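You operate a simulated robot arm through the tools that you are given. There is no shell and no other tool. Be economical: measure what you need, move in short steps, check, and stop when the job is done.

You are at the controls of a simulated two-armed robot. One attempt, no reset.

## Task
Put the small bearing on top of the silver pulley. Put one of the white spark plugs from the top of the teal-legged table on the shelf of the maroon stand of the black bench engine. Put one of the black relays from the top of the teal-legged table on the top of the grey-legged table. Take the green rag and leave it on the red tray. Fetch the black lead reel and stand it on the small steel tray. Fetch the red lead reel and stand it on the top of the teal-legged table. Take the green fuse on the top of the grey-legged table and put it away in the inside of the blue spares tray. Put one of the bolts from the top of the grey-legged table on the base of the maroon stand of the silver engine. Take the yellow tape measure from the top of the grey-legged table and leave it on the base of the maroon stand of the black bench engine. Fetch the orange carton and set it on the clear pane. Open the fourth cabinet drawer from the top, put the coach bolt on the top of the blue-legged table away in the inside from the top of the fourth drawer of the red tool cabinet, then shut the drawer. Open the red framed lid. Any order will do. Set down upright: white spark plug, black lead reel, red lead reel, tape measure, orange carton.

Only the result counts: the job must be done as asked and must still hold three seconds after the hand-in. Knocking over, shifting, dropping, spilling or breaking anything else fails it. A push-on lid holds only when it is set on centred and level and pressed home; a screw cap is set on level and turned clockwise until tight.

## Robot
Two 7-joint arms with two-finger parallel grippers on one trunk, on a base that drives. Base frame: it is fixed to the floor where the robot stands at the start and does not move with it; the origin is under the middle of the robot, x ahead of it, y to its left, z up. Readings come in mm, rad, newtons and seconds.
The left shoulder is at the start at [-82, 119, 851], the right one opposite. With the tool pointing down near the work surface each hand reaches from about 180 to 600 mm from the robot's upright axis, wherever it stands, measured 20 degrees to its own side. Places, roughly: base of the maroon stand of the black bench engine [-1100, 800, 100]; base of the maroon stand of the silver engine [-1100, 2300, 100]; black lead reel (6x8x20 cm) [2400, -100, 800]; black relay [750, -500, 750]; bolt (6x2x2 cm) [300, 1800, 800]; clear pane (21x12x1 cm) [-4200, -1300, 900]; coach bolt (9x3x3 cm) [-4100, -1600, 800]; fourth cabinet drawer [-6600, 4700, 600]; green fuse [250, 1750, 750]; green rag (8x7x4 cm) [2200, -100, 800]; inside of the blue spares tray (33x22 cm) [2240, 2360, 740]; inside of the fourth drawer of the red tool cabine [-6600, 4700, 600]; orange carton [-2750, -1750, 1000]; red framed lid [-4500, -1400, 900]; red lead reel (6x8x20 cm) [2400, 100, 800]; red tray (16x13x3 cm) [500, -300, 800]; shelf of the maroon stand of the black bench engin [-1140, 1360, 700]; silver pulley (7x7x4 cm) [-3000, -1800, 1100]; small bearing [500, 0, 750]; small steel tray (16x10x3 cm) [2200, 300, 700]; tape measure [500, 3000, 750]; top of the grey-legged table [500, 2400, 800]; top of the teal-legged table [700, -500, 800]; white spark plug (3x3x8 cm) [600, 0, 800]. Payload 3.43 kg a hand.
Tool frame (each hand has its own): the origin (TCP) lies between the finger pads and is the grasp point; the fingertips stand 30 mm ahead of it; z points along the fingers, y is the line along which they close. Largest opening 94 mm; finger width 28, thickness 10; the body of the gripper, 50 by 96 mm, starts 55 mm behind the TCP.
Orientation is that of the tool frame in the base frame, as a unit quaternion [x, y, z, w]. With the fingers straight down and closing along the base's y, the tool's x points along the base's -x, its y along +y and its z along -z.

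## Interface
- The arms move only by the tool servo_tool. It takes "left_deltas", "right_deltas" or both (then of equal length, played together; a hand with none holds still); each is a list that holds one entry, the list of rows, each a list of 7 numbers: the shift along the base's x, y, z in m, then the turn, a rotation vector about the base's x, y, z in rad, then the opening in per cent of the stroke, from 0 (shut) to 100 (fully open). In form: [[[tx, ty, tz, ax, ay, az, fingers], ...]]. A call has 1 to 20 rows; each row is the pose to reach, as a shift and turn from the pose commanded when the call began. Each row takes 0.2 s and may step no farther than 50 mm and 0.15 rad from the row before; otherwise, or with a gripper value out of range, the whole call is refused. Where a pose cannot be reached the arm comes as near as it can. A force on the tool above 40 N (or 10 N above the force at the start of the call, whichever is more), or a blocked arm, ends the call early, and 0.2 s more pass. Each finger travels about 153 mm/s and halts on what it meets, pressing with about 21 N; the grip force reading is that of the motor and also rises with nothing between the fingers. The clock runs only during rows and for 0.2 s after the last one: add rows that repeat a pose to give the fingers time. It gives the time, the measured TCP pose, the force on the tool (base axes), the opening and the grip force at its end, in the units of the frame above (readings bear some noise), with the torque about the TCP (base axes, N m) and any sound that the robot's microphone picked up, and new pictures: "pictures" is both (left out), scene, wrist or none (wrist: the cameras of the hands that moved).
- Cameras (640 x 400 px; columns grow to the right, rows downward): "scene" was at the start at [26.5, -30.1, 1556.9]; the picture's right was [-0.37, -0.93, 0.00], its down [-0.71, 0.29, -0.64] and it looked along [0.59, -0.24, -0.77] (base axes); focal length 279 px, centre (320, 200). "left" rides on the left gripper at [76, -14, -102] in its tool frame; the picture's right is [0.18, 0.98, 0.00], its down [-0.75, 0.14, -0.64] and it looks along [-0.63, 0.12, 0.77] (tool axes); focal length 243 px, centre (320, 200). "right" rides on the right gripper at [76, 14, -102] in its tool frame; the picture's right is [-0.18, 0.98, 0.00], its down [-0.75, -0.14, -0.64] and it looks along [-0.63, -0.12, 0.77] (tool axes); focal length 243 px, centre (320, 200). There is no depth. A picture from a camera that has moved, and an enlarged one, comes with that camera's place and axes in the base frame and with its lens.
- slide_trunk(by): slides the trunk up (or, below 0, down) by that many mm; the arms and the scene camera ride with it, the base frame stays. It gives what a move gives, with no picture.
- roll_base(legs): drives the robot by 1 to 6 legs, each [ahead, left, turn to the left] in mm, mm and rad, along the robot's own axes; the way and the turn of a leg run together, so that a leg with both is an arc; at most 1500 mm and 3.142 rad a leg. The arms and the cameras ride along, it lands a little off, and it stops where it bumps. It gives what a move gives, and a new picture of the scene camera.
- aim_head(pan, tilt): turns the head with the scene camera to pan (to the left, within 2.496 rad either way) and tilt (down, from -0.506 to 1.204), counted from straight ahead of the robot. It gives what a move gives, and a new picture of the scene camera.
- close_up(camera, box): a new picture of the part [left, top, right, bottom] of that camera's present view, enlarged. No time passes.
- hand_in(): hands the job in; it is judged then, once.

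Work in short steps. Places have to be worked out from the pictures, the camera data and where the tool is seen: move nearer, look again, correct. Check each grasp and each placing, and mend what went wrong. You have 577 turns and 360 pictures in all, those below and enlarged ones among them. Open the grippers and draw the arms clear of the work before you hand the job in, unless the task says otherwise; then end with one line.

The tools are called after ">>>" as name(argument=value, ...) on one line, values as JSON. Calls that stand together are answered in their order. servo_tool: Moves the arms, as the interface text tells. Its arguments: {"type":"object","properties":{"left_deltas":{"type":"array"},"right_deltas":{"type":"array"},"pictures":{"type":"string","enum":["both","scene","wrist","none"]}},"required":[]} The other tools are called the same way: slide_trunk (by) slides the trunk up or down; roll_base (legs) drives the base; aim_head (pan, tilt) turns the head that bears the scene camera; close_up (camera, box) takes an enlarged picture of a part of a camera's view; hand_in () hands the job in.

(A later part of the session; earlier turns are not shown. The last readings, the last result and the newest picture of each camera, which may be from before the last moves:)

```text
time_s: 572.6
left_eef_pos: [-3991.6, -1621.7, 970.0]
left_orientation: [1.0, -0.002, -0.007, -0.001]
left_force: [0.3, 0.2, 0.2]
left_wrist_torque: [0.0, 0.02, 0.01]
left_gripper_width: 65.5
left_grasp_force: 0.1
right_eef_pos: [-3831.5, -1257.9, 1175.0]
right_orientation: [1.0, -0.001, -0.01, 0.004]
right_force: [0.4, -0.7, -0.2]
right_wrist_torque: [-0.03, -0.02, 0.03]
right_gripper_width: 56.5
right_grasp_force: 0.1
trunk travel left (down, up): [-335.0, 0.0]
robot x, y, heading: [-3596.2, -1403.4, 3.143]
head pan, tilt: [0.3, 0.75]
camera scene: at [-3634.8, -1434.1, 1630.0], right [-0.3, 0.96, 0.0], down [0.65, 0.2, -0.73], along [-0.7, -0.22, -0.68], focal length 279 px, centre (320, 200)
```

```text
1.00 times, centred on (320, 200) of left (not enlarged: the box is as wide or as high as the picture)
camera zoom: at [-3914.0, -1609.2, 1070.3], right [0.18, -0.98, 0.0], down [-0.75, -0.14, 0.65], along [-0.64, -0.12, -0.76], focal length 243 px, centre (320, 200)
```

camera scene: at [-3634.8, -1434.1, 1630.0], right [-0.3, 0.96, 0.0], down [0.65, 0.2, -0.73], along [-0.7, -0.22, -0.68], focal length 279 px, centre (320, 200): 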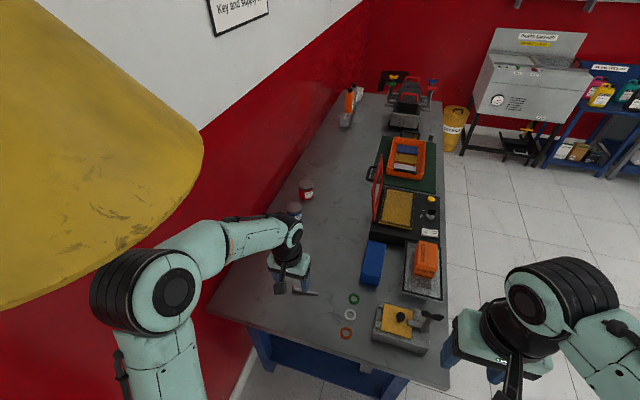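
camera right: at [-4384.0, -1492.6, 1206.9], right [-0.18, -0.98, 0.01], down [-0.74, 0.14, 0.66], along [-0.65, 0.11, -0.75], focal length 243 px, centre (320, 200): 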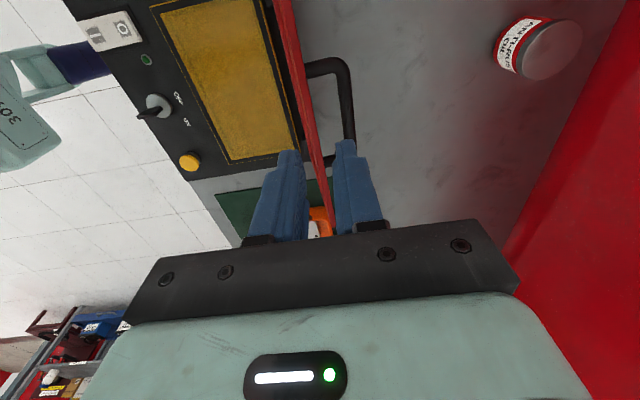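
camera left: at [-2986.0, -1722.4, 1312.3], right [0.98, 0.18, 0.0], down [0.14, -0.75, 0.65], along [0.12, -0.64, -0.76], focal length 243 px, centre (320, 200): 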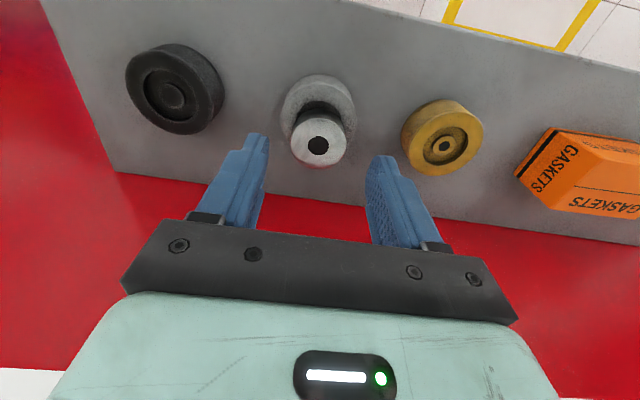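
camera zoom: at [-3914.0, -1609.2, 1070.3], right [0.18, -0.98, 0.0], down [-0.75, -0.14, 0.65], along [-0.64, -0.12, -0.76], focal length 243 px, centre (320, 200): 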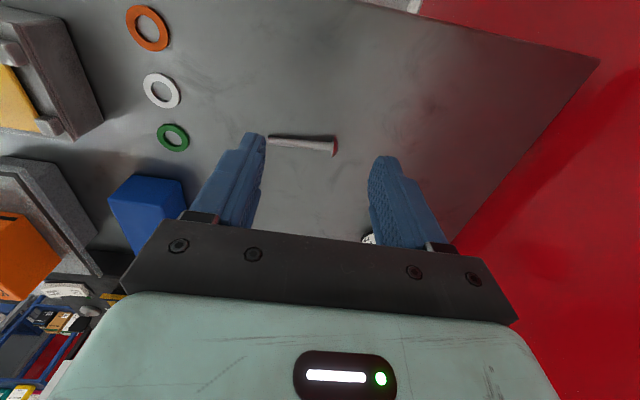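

Bolt lies from (-4073,-1569) to (-4061,-1657). I rotate the left tool a quarter turn to close across it.

>>> servo_tool(left_deltas=[[[0, 0, 0, 0, 0, 0.14, 70], [-0.01, 0, 0, 0, 0, 0.28, 70], [-0.02, 0, 0, 0, 0, 0.42, 70], [-0.03, 0, 0, 0, 0, 0.56, 70], [-0.04, 0, 0, 0, 0, 0.7, 70], [-0.05, 0, 0, 0, 0, 0.84, 70], [-0.06, 0, 0, 0, 0, 0.98, 70], [-0.07, 0, 0, 0, 0, 1.12, 70], [-0.074, 0, 0, 0, 0, 1.26, 70], [-0.074, 0, 0, 0, 0, 1.4, 70], [-0.074, 0, 0, 0, 0, 1.54, 70], [-0.074, 0, 0, 0, 0, 1.68, 70], [-0.074, 0, 0, 0, 0, 1.7, 70]]], pictures="both")

```text
time_s: 575.5
left_eef_pos: [-4064.3, -1622.0, 971.1]
left_orientation: [0.66, 0.751, -0.005, 0.004]
left_force: [0.2, 0.4, 0.8]
left_wrist_torque: [-0.03, 0.0, -0.02]
left_gripper_width: 65.7
left_grasp_force: 0.0
right_eef_pos: [-3831.9, -1255.8, 1176.6]
right_orientation: [1.0, -0.001, -0.009, 0.004]
right_force: [0.1, -0.1, -0.3]
right_wrist_torque: [0.02, 0.0, -0.01]
right_gripper_width: 56.4
right_grasp_force: 0.0
trunk travel left (down, up): [-335.0, 0.0]
robot x, y, heading: [-3601.9, -1409.7, 3.141]
head pan, tilt: [0.3, 0.75]
camera scene: at [-3634.8, -1434.1, 1630.0], right [-0.3, 0.96, 0.0], down [0.65, 0.2, -0.73], along [-0.7, -0.22, -0.68], focal length 279 px, centre (320, 200)
camera left: at [-4089.7, -1548.1, 1070.3], right [0.95, 0.31, 0.0], down [0.24, -0.72, 0.65], along [0.2, -0.62, -0.76], focal length 243 px, centre (320, 200)
```

scene: 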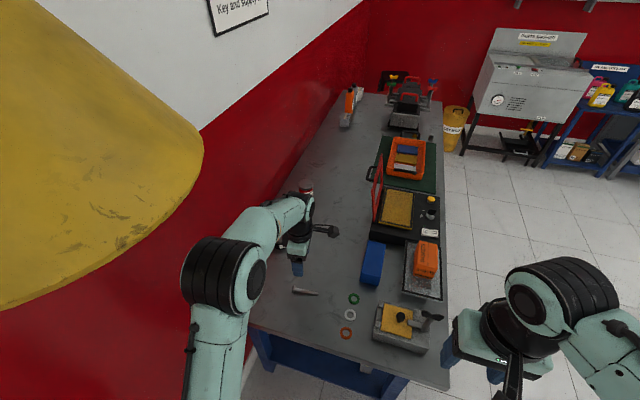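
left: 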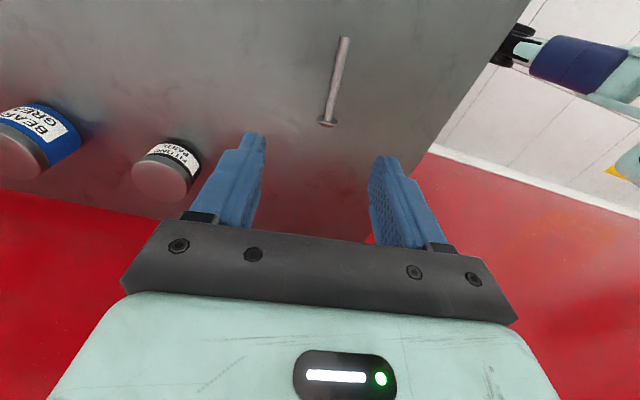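

Bolt is parallel to the fingers and 17 mm to the +x side. I shift, lower to z≈850 and check.

>>> servo_tool(left_deltas=[[[0.017, 0.002, -0.03, 0, 0, 0, 55], [0.017, 0.002, -0.075, 0, 0, 0, 45], [0.017, 0.002, -0.12, 0, 0, 0, 45], [0.017, 0.002, -0.12, 0, 0, 0, 45]]], pictures="wrist")

```text
time_s: 576.5
left_eef_pos: [-4048.6, -1618.5, 848.0]
left_orientation: [0.661, 0.751, -0.005, 0.005]
left_force: [0.4, -0.5, -0.1]
left_wrist_torque: [0.0, -0.03, -0.03]
left_gripper_width: 42.3
left_grasp_force: 0.2
right_eef_pos: [-3833.0, -1255.7, 1176.7]
right_orientation: [1.0, -0.001, -0.011, 0.004]
right_force: [0.1, 0.4, -0.5]
right_wrist_torque: [0.03, 0.02, 0.0]
right_gripper_width: 56.4
right_grasp_force: 0.0
trunk travel left (down, up): [-335.0, 0.0]
robot x, y, heading: [-3602.6, -1407.2, 3.142]
head pan, tilt: [0.3, 0.75]
camera left: at [-4073.4, -1543.9, 947.5], right [0.95, 0.31, 0.0], down [0.24, -0.72, 0.65], along [0.2, -0.62, -0.76], focal length 243 px, centre (320, 200)
```

left: 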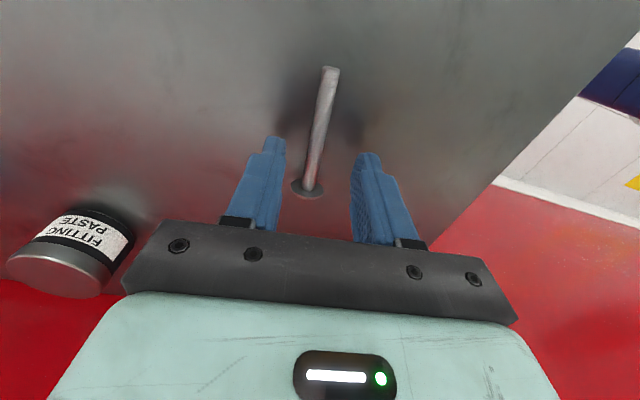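

Centred. I descend to z≈802 and close.

>>> servo_tool(left_deltas=[[[0, 0, -0.025, 0, 0, 0, 45], [0, 0, -0.042, 0, 0, 0, 45], [0, 0, -0.047, 0, 0, 0, 45], [0, 0, -0.047, 0, 0, 0, 0], [0, 0, -0.047, 0, 0, 0, 0], [0, 0, -0.047, 0, 0, 0, 0]]], pictures="wrist")

```text
time_s: 576.9
left_eef_pos: [-4048.1, -1618.3, 829.7]
left_orientation: [0.661, 0.75, -0.004, 0.004]
left_force: [4.0, -0.1, 11.4]
left_wrist_torque: [0.25, -0.39, 0.0]
left_gripper_width: 44.0
left_grasp_force: 1.2
right_eef_pos: [-3831.2, -1257.3, 1176.1]
right_orientation: [1.0, -0.001, -0.01, 0.005]
right_force: [-0.2, 0.0, 0.3]
right_wrist_torque: [0.01, 0.0, -0.03]
right_gripper_width: 56.2
right_grasp_force: 0.1
trunk travel left (down, up): [-335.0, 0.0]
robot x, y, heading: [-3599.0, -1408.7, -3.147]
head pan, tilt: [0.3, 0.75]
stopped in row 2 (left hand): the force on the tool passed its limit at 67 N (the readings are from after the stop); the commanded pose is now the measured one
camera left: at [-4073.2, -1544.7, 930.5], right [0.95, 0.31, 0.0], down [0.24, -0.72, 0.65], along [0.2, -0.62, -0.76], focal length 243 px, centre (320, 200)
```

left: 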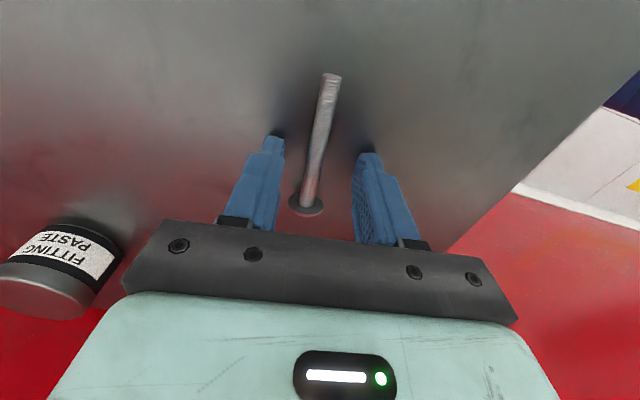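

The table here is at z≈800. I rise 2 mm and close on the bolt.

>>> servo_tool(left_deltas=[[[0, 0, 0.003, 0, 0, 0, 45], [0, 0, 0.003, 0, 0, 0, 0], [0, 0, 0.003, 0, 0, 0, 0], [0, 0, 0.003, 0, 0, 0, 0]]], pictures="wrist")

```text
time_s: 577.9
left_eef_pos: [-4049.1, -1618.9, 832.7]
left_orientation: [0.661, 0.751, -0.004, 0.005]
left_force: [-0.2, 0.7, -0.9]
left_wrist_torque: [0.03, 0.03, -0.01]
left_gripper_width: 8.9
left_grasp_force: 20.5
right_eef_pos: [-3832.6, -1257.7, 1175.5]
right_orientation: [1.0, 0.0, -0.01, 0.004]
right_force: [-0.3, 0.5, 0.1]
right_wrist_torque: [-0.03, 0.0, -0.02]
right_gripper_width: 56.4
right_grasp_force: 0.1
trunk travel left (down, up): [-335.0, 0.0]
robot x, y, heading: [-3599.1, -1404.3, -3.138]
head pan, tilt: [0.3, 0.75]
camera left: at [-4073.4, -1545.2, 932.2], right [0.95, 0.31, 0.0], down [0.23, -0.72, 0.65], along [0.2, -0.62, -0.76], focal length 243 px, centre (320, 200)
```

left: 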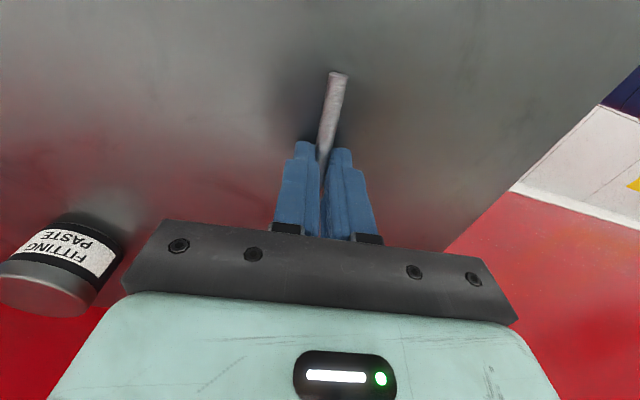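

Bolt gripped. I lift it and strafe away from the wall before tucking the arm.

>>> servo_tool(left_deltas=[[[0, 0, 0.04, 0, 0, 0, 0], [0, 0, 0.08, 0, 0, 0, 0], [0, 0, 0.12, 0, 0, 0, 0], [0, 0, 0.16, 0, 0, 0, 0], [0, 0, 0.19, 0, 0, 0, 0], [0, 0, 0.19, 0, 0, 0, 0]]], pictures="none")

>>> roll_base(legs=[[0, -500, 0], [-300, 0, 0], [0, -500, 0]])

>>> aim_head(pan=-0.6, tilt=0.35)

```text
time_s: 579.3
left_eef_pos: [-4048.8, -1620.9, 1022.8]
left_orientation: [0.66, 0.751, -0.004, 0.006]
left_force: [0.6, -0.6, 0.2]
left_wrist_torque: [0.0, -0.02, -0.03]
left_gripper_width: 9.2
left_grasp_force: 20.8
right_eef_pos: [-3832.7, -1257.7, 1176.0]
right_orientation: [1.0, -0.001, -0.01, 0.005]
right_force: [1.0, 0.2, -0.9]
right_wrist_torque: [-0.03, 0.0, -0.02]
right_gripper_width: 56.7
right_grasp_force: 0.1
trunk travel left (down, up): [-335.0, 0.0]
robot x, y, heading: [-3599.0, -1407.7, -3.139]
head pan, tilt: [0.3, 0.75]
```

```text
time_s: 590.3
left_eef_pos: [-3751.8, -622.6, 1023.1]
left_orientation: [0.66, 0.751, -0.005, 0.005]
left_force: [0.7, -0.6, -0.6]
left_wrist_torque: [-0.01, 0.0, -0.03]
left_gripper_width: 9.1
left_grasp_force: 20.9
right_eef_pos: [-3537.1, -258.2, 1176.0]
right_orientation: [1.0, 0.0, -0.009, 0.004]
right_force: [1.0, -0.2, 0.1]
right_wrist_torque: [-0.03, -0.03, -0.02]
right_gripper_width: 56.4
right_grasp_force: 0.1
trunk travel left (down, up): [-335.0, 0.0]
robot x, y, heading: [-3302.3, -412.7, -3.136]
head pan, tilt: [0.3, 0.75]
camera scene: at [-3338.4, -434.8, 1630.0], right [-0.3, 0.95, 0.0], down [0.65, 0.2, -0.73], along [-0.7, -0.22, -0.68], focal length 279 px, centre (320, 200)
```

scene: 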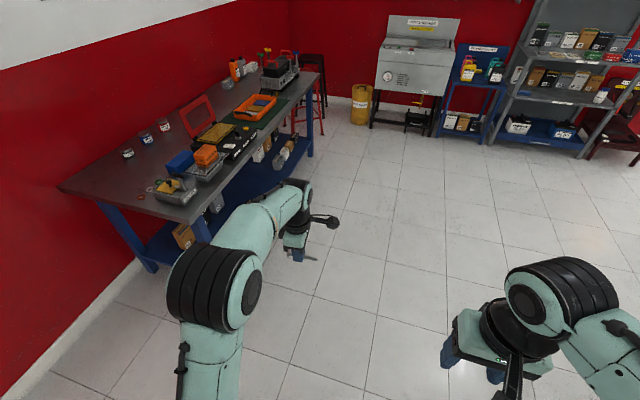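

```text
time_s: 591.5
left_eef_pos: [-3751.6, -622.9, 1021.5]
left_orientation: [0.66, 0.751, -0.004, 0.004]
left_force: [0.5, -0.3, -0.9]
left_wrist_torque: [0.03, -0.04, -0.02]
left_gripper_width: 9.1
left_grasp_force: 21.0
right_eef_pos: [-3536.5, -259.3, 1174.5]
right_orientation: [1.0, 0.001, -0.01, 0.004]
right_force: [-0.3, 0.1, 0.3]
right_wrist_torque: [-0.01, 0.02, 0.05]
right_gripper_width: 56.2
right_grasp_force: 0.2
trunk travel left (down, up): [-335.0, 0.0]
robot x, y, heading: [-3302.5, -411.3, -3.136]
head pan, tilt: [-0.6, 0.351]
camera scene: at [-3336.4, -357.7, 1665.6], right [0.56, 0.83, 0.0], down [0.28, -0.19, -0.94], along [-0.78, 0.53, -0.34], focal length 279 px, centre (320, 200)
```

scene: 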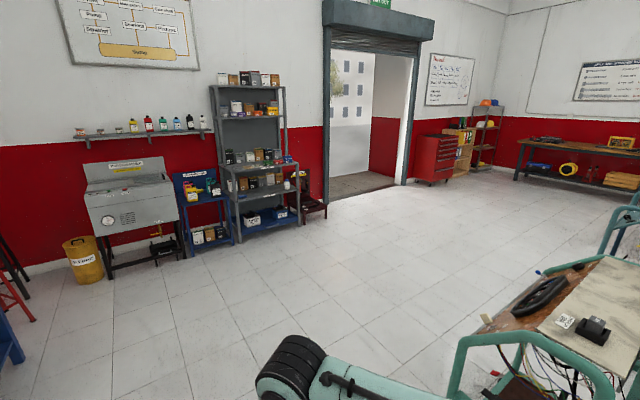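

The red cabinet stands at the far wall beside the doorway. I drive there across the open floor.

>>> roll_base(legs=[[1300, 0, 0], [0, -1500, 0], [0, -1500, 0], [0, -1500, 0], [600, 0, 0]])

>>> aim_head(pan=-0.3, tilt=0.45)

```text
time_s: 639.7
left_eef_pos: [-5780.5, 3824.5, 1022.0]
left_orientation: [0.644, 0.765, -0.003, 0.004]
left_force: [0.5, -0.3, -0.7]
left_wrist_torque: [0.0, -0.01, 0.0]
left_gripper_width: 9.3
left_grasp_force: 20.6
right_eef_pos: [-5581.2, 4197.2, 1174.9]
right_orientation: [1.0, 0.021, -0.01, 0.005]
right_force: [0.3, -0.1, 0.1]
right_wrist_torque: [0.01, 0.0, -0.01]
right_gripper_width: 56.5
right_grasp_force: 0.0
trunk travel left (down, up): [-335.0, 0.0]
robot x, y, heading: [-5344.0, 4055.1, -3.098]
head pan, tilt: [-0.6, 0.351]
camera scene: at [-5376.7, 4105.5, 1665.5], right [0.53, 0.85, 0.0], down [0.29, -0.18, -0.94], along [-0.8, 0.5, -0.34], focal length 279 px, centre (320, 200)
```

scene: 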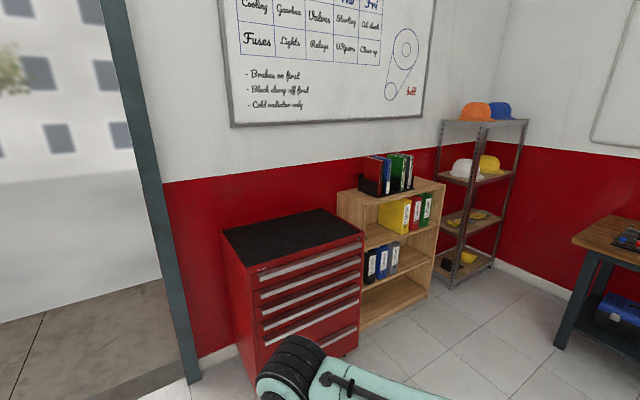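

```text
time_s: 640.5
left_eef_pos: [-5782.2, 3824.0, 1022.8]
left_orientation: [0.645, 0.765, -0.004, 0.004]
left_force: [-0.7, 0.2, -0.3]
left_wrist_torque: [0.01, 0.0, -0.02]
left_gripper_width: 9.3
left_grasp_force: 20.5
right_eef_pos: [-5580.6, 4197.1, 1175.3]
right_orientation: [1.0, 0.02, -0.009, 0.005]
right_force: [-0.8, -0.7, -0.6]
right_wrist_torque: [0.02, -0.01, -0.05]
right_gripper_width: 56.6
right_grasp_force: 0.0
trunk travel left (down, up): [-335.0, 0.0]
robot x, y, heading: [-5342.6, 4054.9, -3.097]
head pan, tilt: [-0.3, 0.45]
camera scene: at [-5386.8, 4079.7, 1656.4], right [0.26, 0.97, 0.0], down [0.42, -0.11, -0.9], along [-0.87, 0.23, -0.44], focal length 279 px, centre (320, 200)
```

scene: 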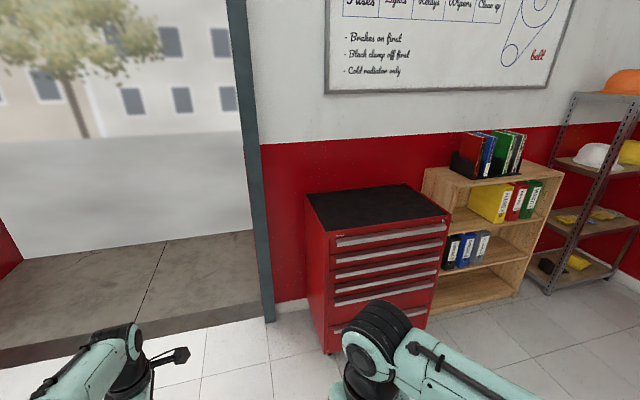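

Six drawers with full-width grips. I move in front of the cabinet for a closer look.

>>> roll_base(legs=[[0, -680, -0.044], [400, 0, 0]])

>>> aim_head(pan=0.0, tilt=0.75)

```text
time_s: 648.9
left_eef_pos: [-6205.4, 4509.7, 1022.6]
left_orientation: [0.658, 0.753, -0.003, 0.005]
left_force: [0.2, -0.6, -0.2]
left_wrist_torque: [0.0, -0.03, -0.01]
left_gripper_width: 9.0
left_grasp_force: 20.9
right_eef_pos: [-5993.3, 4874.9, 1176.2]
right_orientation: [1.0, 0.004, -0.01, 0.004]
right_force: [-0.5, -0.3, 0.7]
right_wrist_torque: [0.01, 0.03, -0.02]
right_gripper_width: 56.4
right_grasp_force: 0.0
trunk travel left (down, up): [-335.0, 0.0]
robot x, y, heading: [-5757.9, 4726.3, -3.129]
head pan, tilt: [-0.3, 0.45]
camera scene: at [-5802.1, 4751.2, 1656.3], right [0.29, 0.96, 0.0], down [0.42, -0.12, -0.9], along [-0.86, 0.26, -0.43], focal length 279 px, centre (320, 200)
```

scene: 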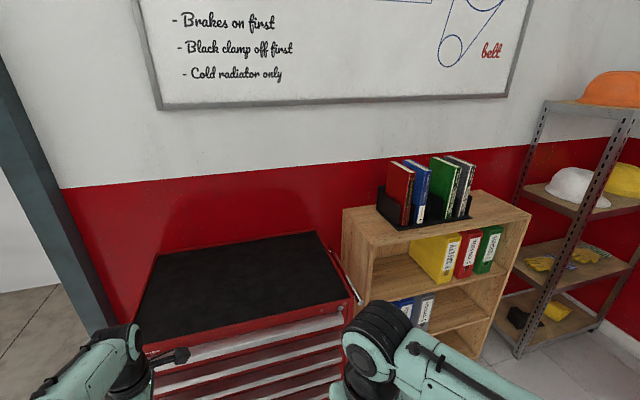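

```text
time_s: 649.7
left_eef_pos: [-6204.7, 4509.8, 1022.4]
left_orientation: [0.657, 0.754, -0.004, 0.005]
left_force: [0.0, -0.3, 0.5]
left_wrist_torque: [0.0, 0.01, -0.02]
left_gripper_width: 9.2
left_grasp_force: 20.7
right_eef_pos: [-5992.4, 4874.6, 1176.0]
right_orientation: [1.0, 0.005, -0.01, 0.005]
right_force: [0.6, -0.3, 0.1]
right_wrist_torque: [0.0, 0.02, 0.01]
right_gripper_width: 56.5
right_grasp_force: 0.0
trunk travel left (down, up): [-335.0, 0.0]
robot x, y, heading: [-5757.4, 4724.0, -3.137]
head pan, tilt: [0.0, 0.75]
camera scene: at [-5797.3, 4724.1, 1630.0], right [-0.01, 1.0, 0.0], down [0.68, 0.01, -0.73], along [-0.73, -0.01, -0.68], focal length 279 px, centre (320, 200)
```

scene: 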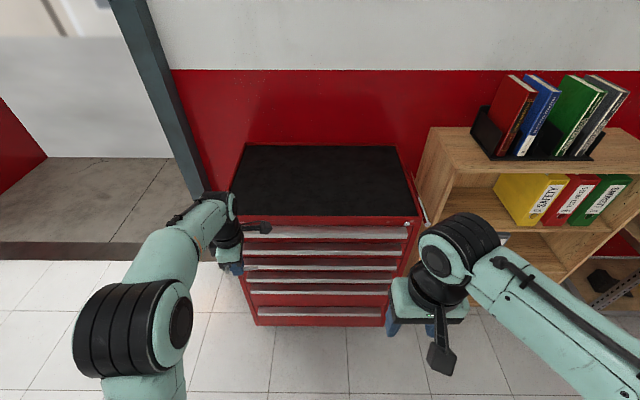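

I enlarge the drawer fronts.

>>> close_up(camera="scene", box=[230, 205, 430, 330])

```text
3.20 times, centred on (330, 268) of scene
camera zoom: at [-5797.3, 4724.1, 1630.0], right [-0.01, 1.0, 0.0], down [0.68, 0.01, -0.73], along [-0.73, -0.01, -0.68], focal length 892 px, centre (288, -16)
```

zoom: 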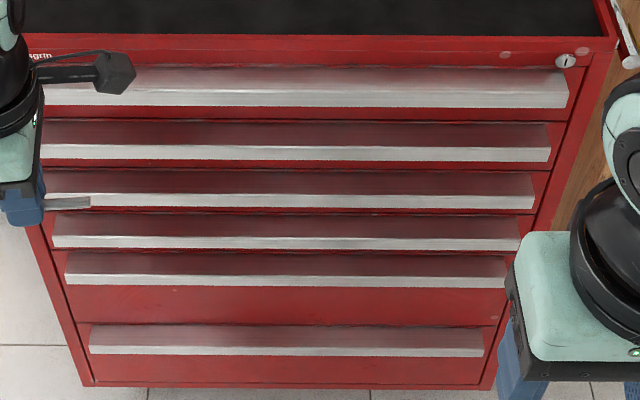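

Drawer 4's grip is at about z≈555, x≈-6440. I extend the right hand and tilt its fingers to point forward.

>>> servo_tool(right_deltas=[[[-0.045, 0, -0.01, 0, 0.0, 0, 60], [-0.09, 0, -0.02, 0, 0.1, 0, 60], [-0.13, 0, -0.04, 0, 0.24, 0, 60], [-0.16, 0, -0.06, 0, 0.38, 0, 60], [-0.18, 0, -0.08, 0, 0.52, 0, 60], [-0.19, 0, -0.1, 0, 0.66, 0, 60], [-0.2, 0, -0.12, 0, 0.8, 0, 60], [-0.2, 0, -0.14, 0, 0.94, 0, 60], [-0.2, 0, -0.16, 0, 1.08, 0, 60], [-0.2, 0, -0.17, 0, 1.22, 0, 60], [-0.2, 0, -0.18, 0, 1.36, 0, 60], [-0.2, 0, -0.18, 0, 1.5, 0, 60], [-0.2, 0, -0.18, 0, 1.57, 0, 60]]], pictures="scene")

```text
time_s: 652.5
left_eef_pos: [-6208.8, 4509.8, 1020.6]
left_orientation: [0.658, 0.753, -0.002, 0.007]
left_force: [-1.2, 0.5, -1.2]
left_wrist_torque: [-0.05, -0.07, 0.01]
left_gripper_width: 9.2
left_grasp_force: 21.0
right_eef_pos: [-6181.7, 4830.2, 983.0]
right_orientation: [0.724, -0.047, -0.688, 0.022]
right_force: [0.4, 3.0, -4.6]
right_wrist_torque: [0.03, 0.42, 0.25]
right_gripper_width: 56.2
right_grasp_force: 0.1
right hand out of reach, approached as far as the arm can: row 11, 12, 13
trunk travel left (down, up): [-335.0, 0.0]
robot x, y, heading: [-5763.2, 4727.3, -3.133]
head pan, tilt: [0.0, 0.75]
camera scene: at [-5802.9, 4725.5, 1629.6], right [-0.01, 1.0, 0.0], down [0.68, 0.01, -0.73], along [-0.73, -0.01, -0.68], focal length 279 px, centre (320, 200)
```

scene: 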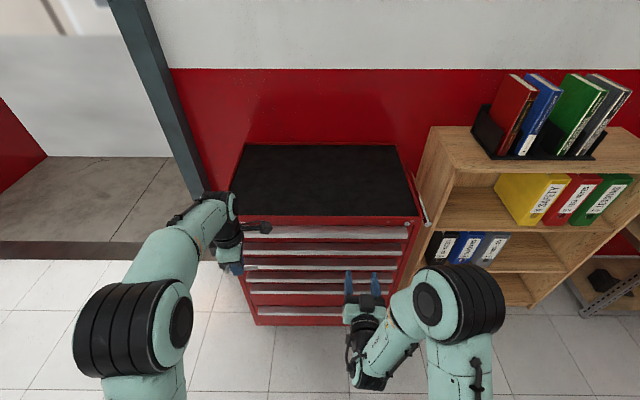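

Fingers point forward now, close to a joint limit. I extend a bit more and lower.

>>> servo_tool(right_deltas=[[[-0.04, 0, -0.03, 0, 0, 0, 60], [-0.08, 0, -0.06, 0, 0, 0, 60], [-0.1, 0, -0.1, 0, 0, 0, 60], [-0.1, 0, -0.14, 0, 0, 0, 60], [-0.1, 0, -0.16, 0, 0, 0, 60], [-0.1, 0, -0.16, 0, 0, 0, 60]]], pictures="scene")

```text
time_s: 653.9
left_eef_pos: [-6206.1, 4508.6, 1022.9]
left_orientation: [0.658, 0.753, -0.004, 0.005]
left_force: [0.8, -0.6, -0.7]
left_wrist_torque: [-0.02, 0.03, 0.02]
left_gripper_width: 9.0
left_grasp_force: 20.8
right_eef_pos: [-6284.1, 4786.4, 847.3]
right_orientation: [-0.702, 0.0, 0.712, 0.015]
right_force: [0.6, 0.4, -0.2]
right_wrist_torque: [0.02, -0.02, -0.02]
right_gripper_width: 56.6
right_grasp_force: 0.1
right hand out of reach, approached as far as the arm can: row 1, 2, 3, 4, 5, 6
trunk travel left (down, up): [-335.0, 0.0]
robot x, y, heading: [-5754.0, 4723.2, -3.13]
head pan, tilt: [0.0, 0.75]
camera scene: at [-5797.1, 4724.1, 1630.0], right [-0.01, 1.0, 0.0], down [0.68, 0.01, -0.73], along [-0.73, -0.01, -0.68], focal length 279 px, centre (320, 200)
```

scene: 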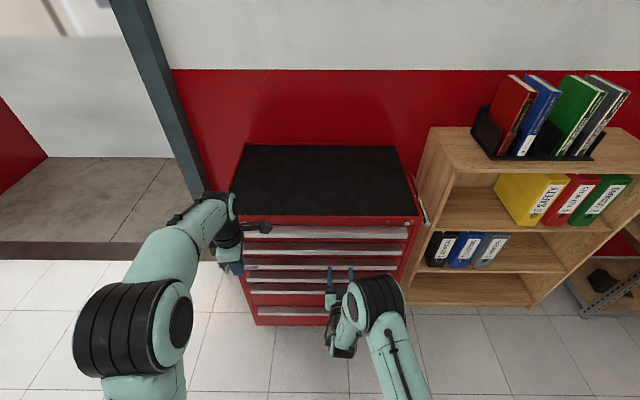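

I align the command with the reached pose, then lower the trunk.

>>> servo_tool(right_deltas=[[[0.0, -0.045, 0, 0, 0, 0, 60], [0.0, -0.09, 0.005, 0, 0, 0, 60], [0.0, -0.09, 0.005, 0, 0, 0, 60]]], pictures="none")

>>> slide_trunk(by=-260)

>>> close_up(camera="right", box=[0, 0, 640, 400])

```text
time_s: 654.7
left_eef_pos: [-6205.1, 4509.3, 1022.4]
left_orientation: [0.657, 0.754, -0.004, 0.005]
left_force: [-0.2, -0.4, -0.8]
left_wrist_torque: [0.01, -0.03, -0.03]
left_gripper_width: 9.0
left_grasp_force: 21.1
right_eef_pos: [-6281.9, 4695.9, 852.9]
right_orientation: [-0.7, -0.006, 0.714, 0.0]
right_force: [1.0, -0.1, 0.4]
right_wrist_torque: [-0.01, -0.01, 0.02]
right_gripper_width: 56.7
right_grasp_force: 0.1
trunk travel left (down, up): [-335.0, 0.0]
robot x, y, heading: [-5759.9, 4725.8, -3.134]
head pan, tilt: [0.0, 0.75]
```

```text
time_s: 657.4
left_eef_pos: [-6205.4, 4508.6, 762.7]
left_orientation: [0.657, 0.754, -0.004, 0.004]
left_force: [0.1, -0.8, -0.6]
left_wrist_torque: [-0.01, 0.02, -0.02]
left_gripper_width: 9.4
left_grasp_force: 21.4
right_eef_pos: [-6282.7, 4695.2, 593.8]
right_orientation: [-0.7, -0.006, 0.714, 0.0]
right_force: [-0.2, 0.3, -0.5]
right_wrist_torque: [0.0, -0.01, 0.01]
right_gripper_width: 56.4
right_grasp_force: 0.0
trunk travel left (down, up): [-75.0, 260.0]
robot x, y, heading: [-5760.5, 4727.2, -3.137]
head pan, tilt: [0.0, 0.75]
```

```text
1.00 times, centred on (320, 200) of right (not enlarged: the box is as wide or as high as the picture)
camera zoom: at [-6180.7, 4682.3, 516.6], right [0.01, -0.98, 0.18], down [0.66, 0.14, 0.74], along [-0.76, 0.11, 0.65], focal length 243 px, centre (320, 200)
```

zoom: 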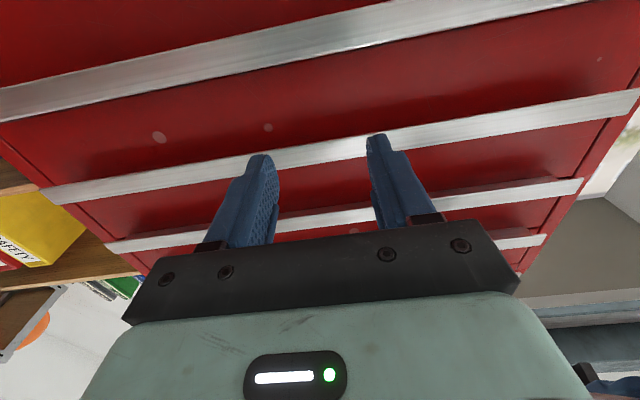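

The strip of drawer 4 is at z≈565. I now roll the right gripper a quarter turn so it closes vertically.

>>> servo_tool(right_deltas=[[[0, 0, 0, -0.14, 0, 0, 60], [0, 0, 0, -0.28, 0, 0, 60], [0, 0, 0, -0.42, 0, 0, 60], [0, 0, 0, -0.56, 0, 0, 60], [0, 0, 0, -0.7, 0, 0, 60], [0, 0, 0, -0.84, 0, 0, 60], [0, 0, 0, -0.98, 0, 0, 60], [0, 0, 0, -1.12, 0, 0, 60], [0, 0, 0, -1.26, 0, 0, 60], [0, 0, 0, -1.4, 0, 0, 60], [0, 0, 0, -1.54, 0, 0, 60], [0, 0, 0, -1.57, 0, 0, 60]]], pictures="both")

```text
time_s: 660.0
left_eef_pos: [-6204.0, 4507.5, 762.6]
left_orientation: [0.656, 0.754, -0.004, 0.004]
left_force: [0.1, 0.1, -0.4]
left_wrist_torque: [0.03, 0.01, 0.0]
left_gripper_width: 9.1
left_grasp_force: 20.9
right_eef_pos: [-6353.6, 4687.6, 782.5]
right_orientation: [0.566, -0.518, -0.474, 0.431]
right_force: [11.0, -9.5, -1.5]
right_wrist_torque: [0.3, 0.33, 0.27]
right_gripper_width: 54.9
right_grasp_force: 0.1
right hand out of reach, approached as far as the arm can: row 3, 4, 5, 6, 7, 8, 9, 10, 11, 12
trunk travel left (down, up): [-75.0, 260.0]
robot x, y, heading: [-5759.8, 4726.1, -3.132]
head pan, tilt: [0.0, 0.75]
camera scene: at [-5826.2, 4722.4, 1360.7], right [-0.01, 1.0, 0.0], down [0.68, 0.01, -0.73], along [-0.73, -0.01, -0.68], focal length 279 px, centre (320, 200)
camera right: at [-6253.0, 4610.3, 808.4], right [-0.18, 0.09, 0.98], down [0.65, 0.76, 0.04], along [-0.74, 0.64, -0.2], focal length 243 px, centre (320, 200)
```

scene: 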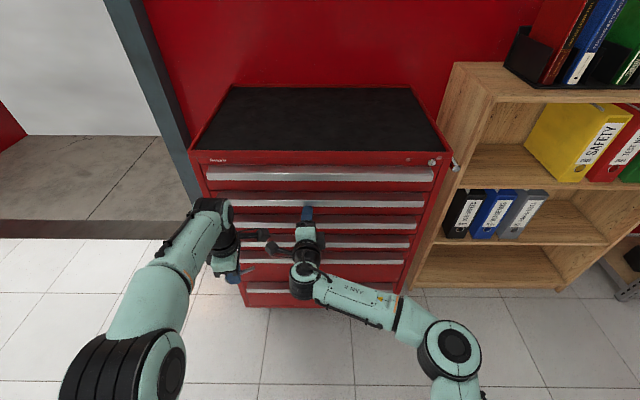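
right: 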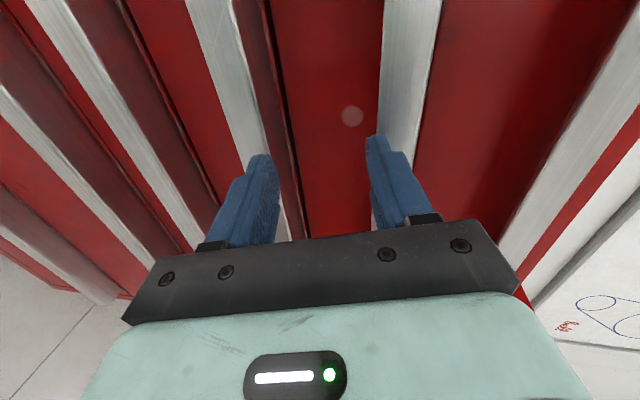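

The right wrist crowds the left hand. I move the left hand away and let the right arm stretch further forward, where its wrist is nearer neutral.

>>> servo_tool(left_deltas=[[[0.03, -0.02, 0.02, 0, 0, 0, 0], [0.06, -0.04, 0.05, 0, 0, 0, 0], [0.09, -0.06, 0.08, 0, 0, 0, 0], [0.12, -0.07, 0.11, 0, 0, 0, 0], [0.14, -0.08, 0.14, 0, 0, 0, 0], [0.14, -0.08, 0.16, 0, 0, 0, 0]]], right_deltas=[[[0, 0, 0, 0, 0, 0, 60], [0, 0.02, 0, 0, 0, 0, 60], [0, 0.04, 0.0, 0, 0, 0, 60], [-0.02, 0.06, 0, 0, 0, 0, 60], [-0.05, 0.06, 0, 0, 0, 0, 60], [-0.06, 0.06, 0, 0, 0, 0, 60]]], pictures="scene")

```text
time_s: 660.9
left_eef_pos: [-6103.7, 4446.6, 853.7]
left_orientation: [0.659, 0.752, -0.004, 0.004]
left_force: [-0.9, -0.1, -0.6]
left_wrist_torque: [-0.04, -0.03, -0.01]
left_gripper_width: 9.4
left_grasp_force: 21.0
right_eef_pos: [-6352.5, 4730.2, 786.3]
right_orientation: [0.568, -0.514, -0.473, 0.436]
right_force: [25.5, 2.4, 3.8]
right_wrist_torque: [-0.06, 0.96, -0.35]
right_gripper_width: 55.3
right_grasp_force: 0.0
trunk travel left (down, up): [-75.0, 260.0]
robot x, y, heading: [-5757.5, 4727.6, -3.133]
head pan, tilt: [0.0, 0.75]
stopped in row 4 (right hand): the force on the tool passed its limit at 58 N (the readings are from after the stop); the commanded pose is now the measured one
camera scene: at [-5825.4, 4724.9, 1360.8], right [-0.01, 1.0, 0.0], down [0.68, 0.01, -0.73], along [-0.73, -0.01, -0.68], focal length 279 px, centre (320, 200)
```

scene: 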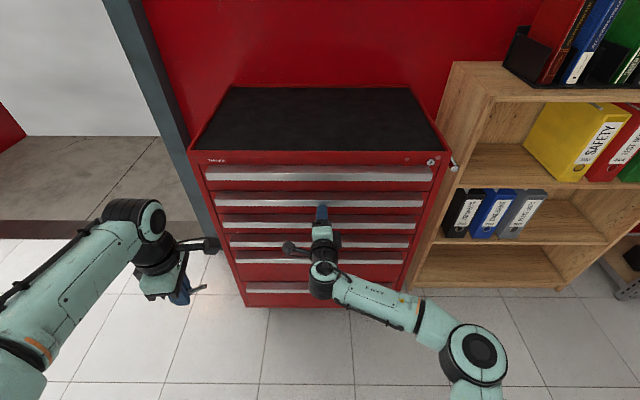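

Triangulating, the strips are at x≈-6390 and drawer 4's at z≈645. The gripper now closes vertically; I back it off and lower to that height.

>>> servo_tool(right_deltas=[[[0.03, 0, 0, 0, 0, 0, 60], [0.05, 0, -0.02, 0, 0, 0, 60], [0.05, 0, -0.06, 0, 0, 0, 60], [0.05, 0, -0.1, 0, 0, 0, 60], [0.05, 0, -0.14, 0, 0, 0, 60], [0.05, 0, -0.14, 0, 0, 0, 60]]], pictures="both")

```text
time_s: 662.3
left_eef_pos: [-6104.4, 4447.2, 852.3]
left_orientation: [0.658, 0.753, -0.004, 0.003]
left_force: [-0.1, 0.4, -0.7]
left_wrist_torque: [-0.01, 0.01, 0.0]
left_gripper_width: 9.3
left_grasp_force: 20.5
right_eef_pos: [-6335.4, 4729.2, 724.7]
right_orientation: [0.594, -0.528, -0.452, 0.406]
right_force: [0.1, 1.2, -0.2]
right_wrist_torque: [-0.01, 0.01, -0.02]
right_gripper_width: 56.4
right_grasp_force: 0.0
right hand out of reach, approached as far as the arm can: row 2, 3, 4, 5, 6
trunk travel left (down, up): [-75.0, 260.0]
robot x, y, heading: [-5756.9, 4728.7, -3.134]
head pan, tilt: [0.0, 0.75]
camera scene: at [-5827.5, 4723.9, 1360.7], right [-0.01, 1.0, 0.0], down [0.68, 0.01, -0.73], along [-0.73, -0.01, -0.68], focal length 279 px, centre (320, 200)
camera right: at [-6236.8, 4653.5, 758.0], right [-0.26, 0.07, 0.96], down [0.63, 0.77, 0.12], along [-0.73, 0.63, -0.24], focal length 243 px, centre (320, 200)
```

scene: 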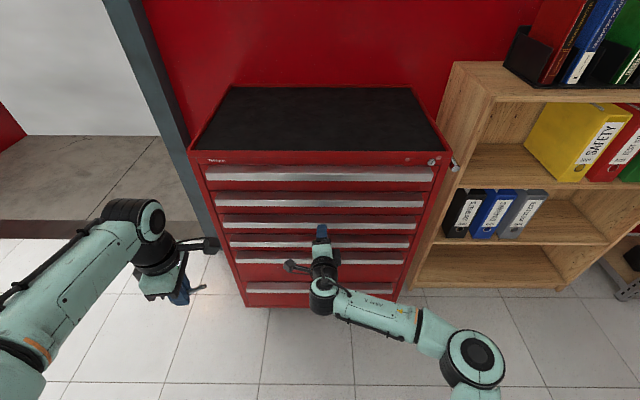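
right: 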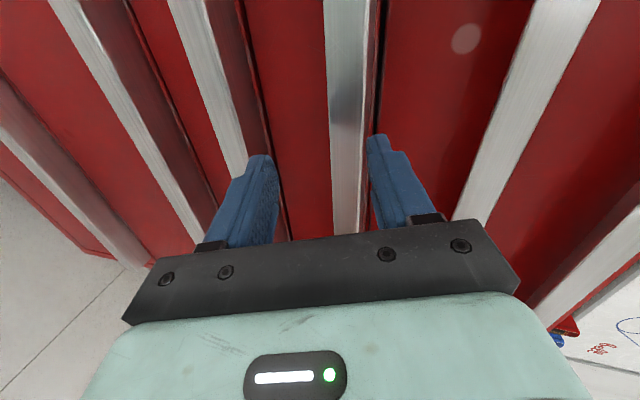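

Drawer 3's strip lies between the fingers; lower needs the trunk. I slide the trunk down its last 75 mm.

>>> slide_trunk(by=-75)

>>> close_up(camera="right", box=[0, 0, 640, 400])

```text
time_s: 663.4
left_eef_pos: [-6104.7, 4446.9, 777.8]
left_orientation: [0.658, 0.753, -0.004, 0.004]
left_force: [-0.2, -0.2, -0.7]
left_wrist_torque: [-0.01, -0.03, -0.04]
left_gripper_width: 9.3
left_grasp_force: 20.8
right_eef_pos: [-6332.4, 4730.0, 654.2]
right_orientation: [0.596, -0.528, -0.45, 0.404]
right_force: [0.4, 0.2, 0.1]
right_wrist_torque: [0.0, -0.01, 0.02]
right_gripper_width: 56.3
right_grasp_force: 0.0
trunk travel left (down, up): [0.0, 335.0]
robot x, y, heading: [-5756.6, 4721.5, -3.13]
head pan, tilt: [0.0, 0.75]
```

```text
1.00 times, centred on (320, 200) of right (not enlarged: the box is as wide or as high as the picture)
camera zoom: at [-6234.1, 4653.2, 687.9], right [-0.27, 0.07, 0.96], down [0.63, 0.77, 0.12], along [-0.73, 0.64, -0.25], focal length 243 px, centre (320, 200)
```

zoom: 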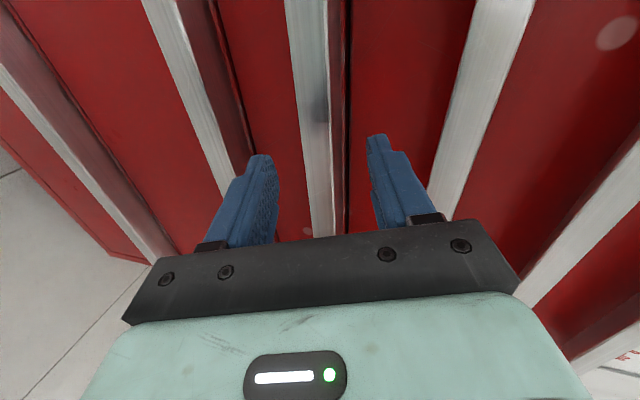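

Counting the strips, drawer 4's strip (z≈637) now lies between the fingers. I resync the command to the measured pose and advance onto it.

>>> servo_tool(right_deltas=[[[-0.015, 0, 0.04, 0, 0, 0, 60], [-0.03, 0, 0.075, 0, 0, 0, 60], [-0.03, 0, 0.075, 0, 0, 0, 60]]], pictures="wrist")

```text
time_s: 664.0
left_eef_pos: [-6103.9, 4446.8, 777.9]
left_orientation: [0.658, 0.753, -0.004, 0.004]
left_force: [-0.1, 0.1, -0.5]
left_wrist_torque: [-0.02, -0.01, -0.04]
left_gripper_width: 9.2
left_grasp_force: 21.2
right_eef_pos: [-6350.2, 4728.4, 709.7]
right_orientation: [0.604, -0.531, -0.441, 0.398]
right_force: [30.0, 6.3, -8.2]
right_wrist_torque: [-0.26, 0.41, -0.52]
right_gripper_width: 46.2
right_grasp_force: 0.0
trunk travel left (down, up): [0.0, 335.0]
robot x, y, heading: [-5753.8, 4729.2, -3.136]
head pan, tilt: [0.0, 0.75]
stopped in row 2 (right hand): the force on the tool passed its limit at 53 N (the readings are from after the stop); the commanded pose is now the measured one
camera right: at [-6252.9, 4652.8, 745.6], right [-0.29, 0.07, 0.95], down [0.62, 0.77, 0.14], along [-0.73, 0.63, -0.27], focal length 243 px, centre (320, 200)
```

right: 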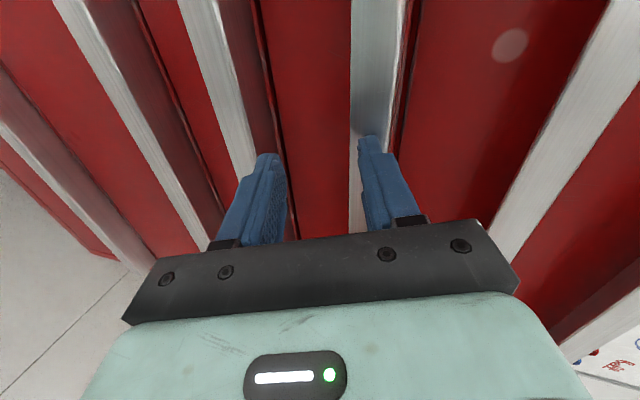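

The command had been in step already. I back off and return to the drawer 4 height.

>>> servo_tool(right_deltas=[[[0.02, 0, -0.01, 0, 0, 0, 60], [0.022, 0, -0.035, 0, 0, 0, 60], [0.022, 0, -0.058, 0, 0, 0, 60], [0.022, 0, -0.058, 0, 0, 0, 60]]], pictures="wrist")

```text
time_s: 665.0
left_eef_pos: [-6103.8, 4446.6, 777.4]
left_orientation: [0.658, 0.753, -0.003, 0.005]
left_force: [0.5, 0.7, 0.0]
left_wrist_torque: [0.0, 0.0, -0.04]
left_gripper_width: 9.4
left_grasp_force: 21.0
right_eef_pos: [-6329.6, 4727.9, 654.2]
right_orientation: [0.602, -0.53, -0.443, 0.4]
right_force: [-0.6, 0.0, 1.6]
right_wrist_torque: [-0.01, 0.0, -0.01]
right_gripper_width: 56.4
right_grasp_force: 0.1
trunk travel left (down, up): [0.0, 335.0]
robot x, y, heading: [-5757.7, 4722.7, -3.137]
head pan, tilt: [0.0, 0.75]
camera right: at [-6232.6, 4652.0, 689.3], right [-0.29, 0.07, 0.96], down [0.62, 0.77, 0.13], along [-0.73, 0.63, -0.26], focal length 243 px, centre (320, 200)
```

right: 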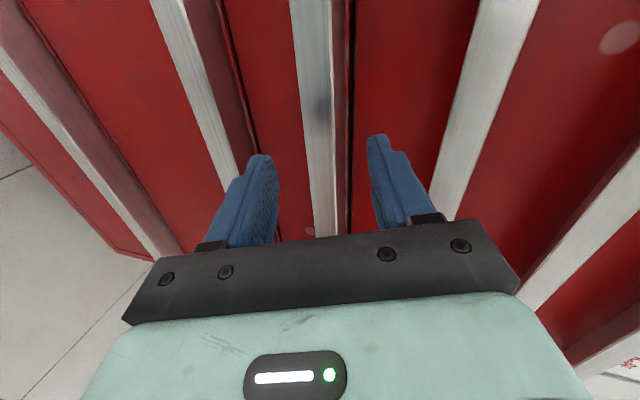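

Aligned at drawer 4. I advance along the tool axis over the strip.

>>> servo_tool(right_deltas=[[[-0.015, 0, -0.005, 0, 0, 0, 70], [-0.03, 0, -0.01, 0, 0, 0, 70], [-0.045, 0, -0.014, 0, 0, 0, 70], [-0.055, 0, -0.017, 0, 0, 0, 70], [-0.055, 0, -0.017, 0, 0, 0, 70]]], pictures="both")

```text
time_s: 666.4
left_eef_pos: [-6102.0, 4447.4, 778.8]
left_orientation: [0.659, 0.752, -0.004, 0.004]
left_force: [-0.3, 0.1, -0.3]
left_wrist_torque: [-0.02, -0.01, 0.05]
left_gripper_width: 9.1
left_grasp_force: 21.2
right_eef_pos: [-6382.5, 4727.0, 637.3]
right_orientation: [0.602, -0.529, -0.444, 0.401]
right_force: [24.9, 5.0, 3.0]
right_wrist_torque: [-0.17, 0.9, -0.42]
right_gripper_width: 62.8
right_grasp_force: 0.1
trunk travel left (down, up): [0.0, 335.0]
robot x, y, heading: [-5757.3, 4727.6, -3.138]
head pan, tilt: [0.0, 0.75]
stopped in row 5 (right hand): the force on the tool passed its limit at 41 N (the readings are from after the stop); the commanded pose is now the measured one
camera scene: at [-5843.2, 4724.6, 1289.9], right [-0.01, 1.0, 0.0], down [0.68, 0.0, -0.73], along [-0.73, -0.01, -0.68], focal length 279 px, centre (320, 200)
camera right: at [-6284.4, 4651.1, 673.0], right [-0.29, 0.07, 0.96], down [0.62, 0.77, 0.13], along [-0.73, 0.63, -0.26], focal length 243 px, centre (320, 200)
```

scene: 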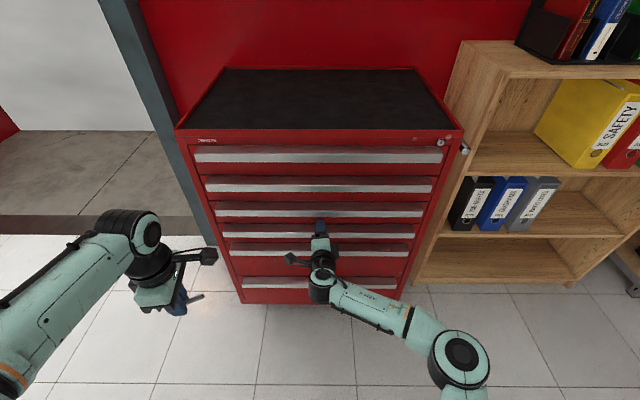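
right: 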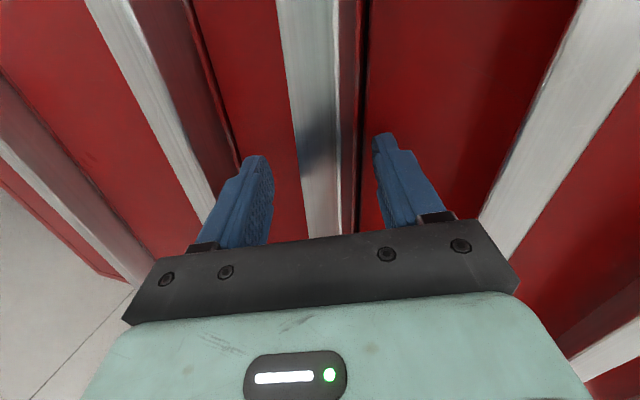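

Fingers straddle drawer 4's strip with tips at the face. I back off 3 mm and close.

>>> servo_tool(right_deltas=[[[0.004, 0, 0, 0, 0, 0, 70], [0.004, 0, 0, 0, 0, 0, 30], [0.004, 0, 0, 0, 0, 0, 0], [0.004, 0, 0, 0, 0, 0, 0]]], pictures="wrist")

```text
time_s: 667.4
left_eef_pos: [-6102.7, 4446.8, 777.1]
left_orientation: [0.658, 0.753, -0.004, 0.004]
left_force: [0.1, -0.4, -0.1]
left_wrist_torque: [0.03, -0.01, -0.01]
left_gripper_width: 9.0
left_grasp_force: 20.0
right_eef_pos: [-6380.4, 4726.2, 640.7]
right_orientation: [0.6, -0.529, -0.445, 0.404]
right_force: [-6.8, -2.1, 23.1]
right_wrist_torque: [-1.62, 1.42, -0.25]
right_gripper_width: 33.4
right_grasp_force: 45.1
trunk travel left (down, up): [0.0, 335.0]
robot x, y, heading: [-5754.4, 4727.0, -3.135]
head pan, tilt: [0.0, 0.75]
camera right: at [-6282.5, 4649.9, 676.0], right [-0.28, 0.07, 0.96], down [0.62, 0.77, 0.13], along [-0.73, 0.63, -0.26], focal length 243 px, centre (320, 200)
```

right: 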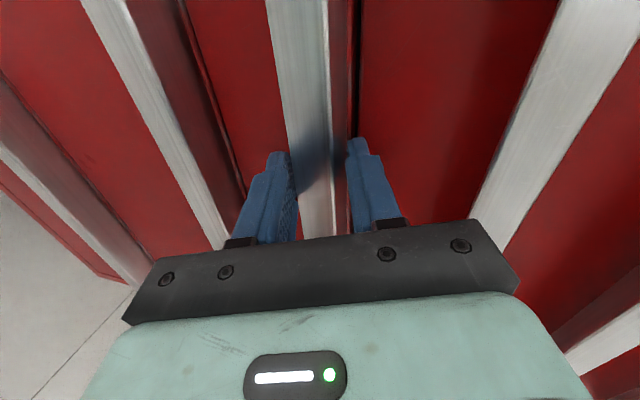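

Gripped the strip (33 mm, 45 N). I pull by rolling the base back a little.

>>> roll_base(legs=[[-80, 0, 0]])

```text
time_s: 668.4
left_eef_pos: [-6023.3, 4446.6, 778.5]
left_orientation: [0.657, 0.754, -0.004, 0.004]
left_force: [-0.5, 0.0, -0.4]
left_wrist_torque: [0.0, 0.04, -0.03]
left_gripper_width: 8.9
left_grasp_force: 20.7
right_eef_pos: [-6300.0, 4725.9, 641.9]
right_orientation: [0.601, -0.527, -0.445, 0.403]
right_force: [0.9, -2.0, 25.0]
right_wrist_torque: [-1.54, 1.5, -0.76]
right_gripper_width: 33.4
right_grasp_force: 44.6
trunk travel left (down, up): [0.0, 335.0]
robot x, y, heading: [-5673.8, 4728.8, -3.13]
head pan, tilt: [0.0, 0.75]
camera scene: at [-5764.6, 4724.5, 1289.9], right [-0.01, 1.0, 0.0], down [0.68, 0.01, -0.73], along [-0.73, -0.01, -0.68], focal length 279 px, centre (320, 200)
```

scene: 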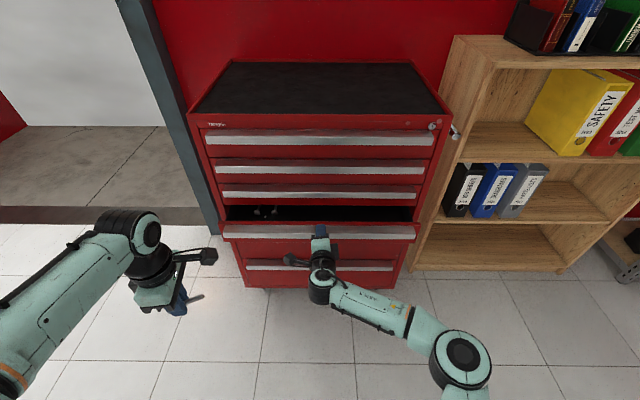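

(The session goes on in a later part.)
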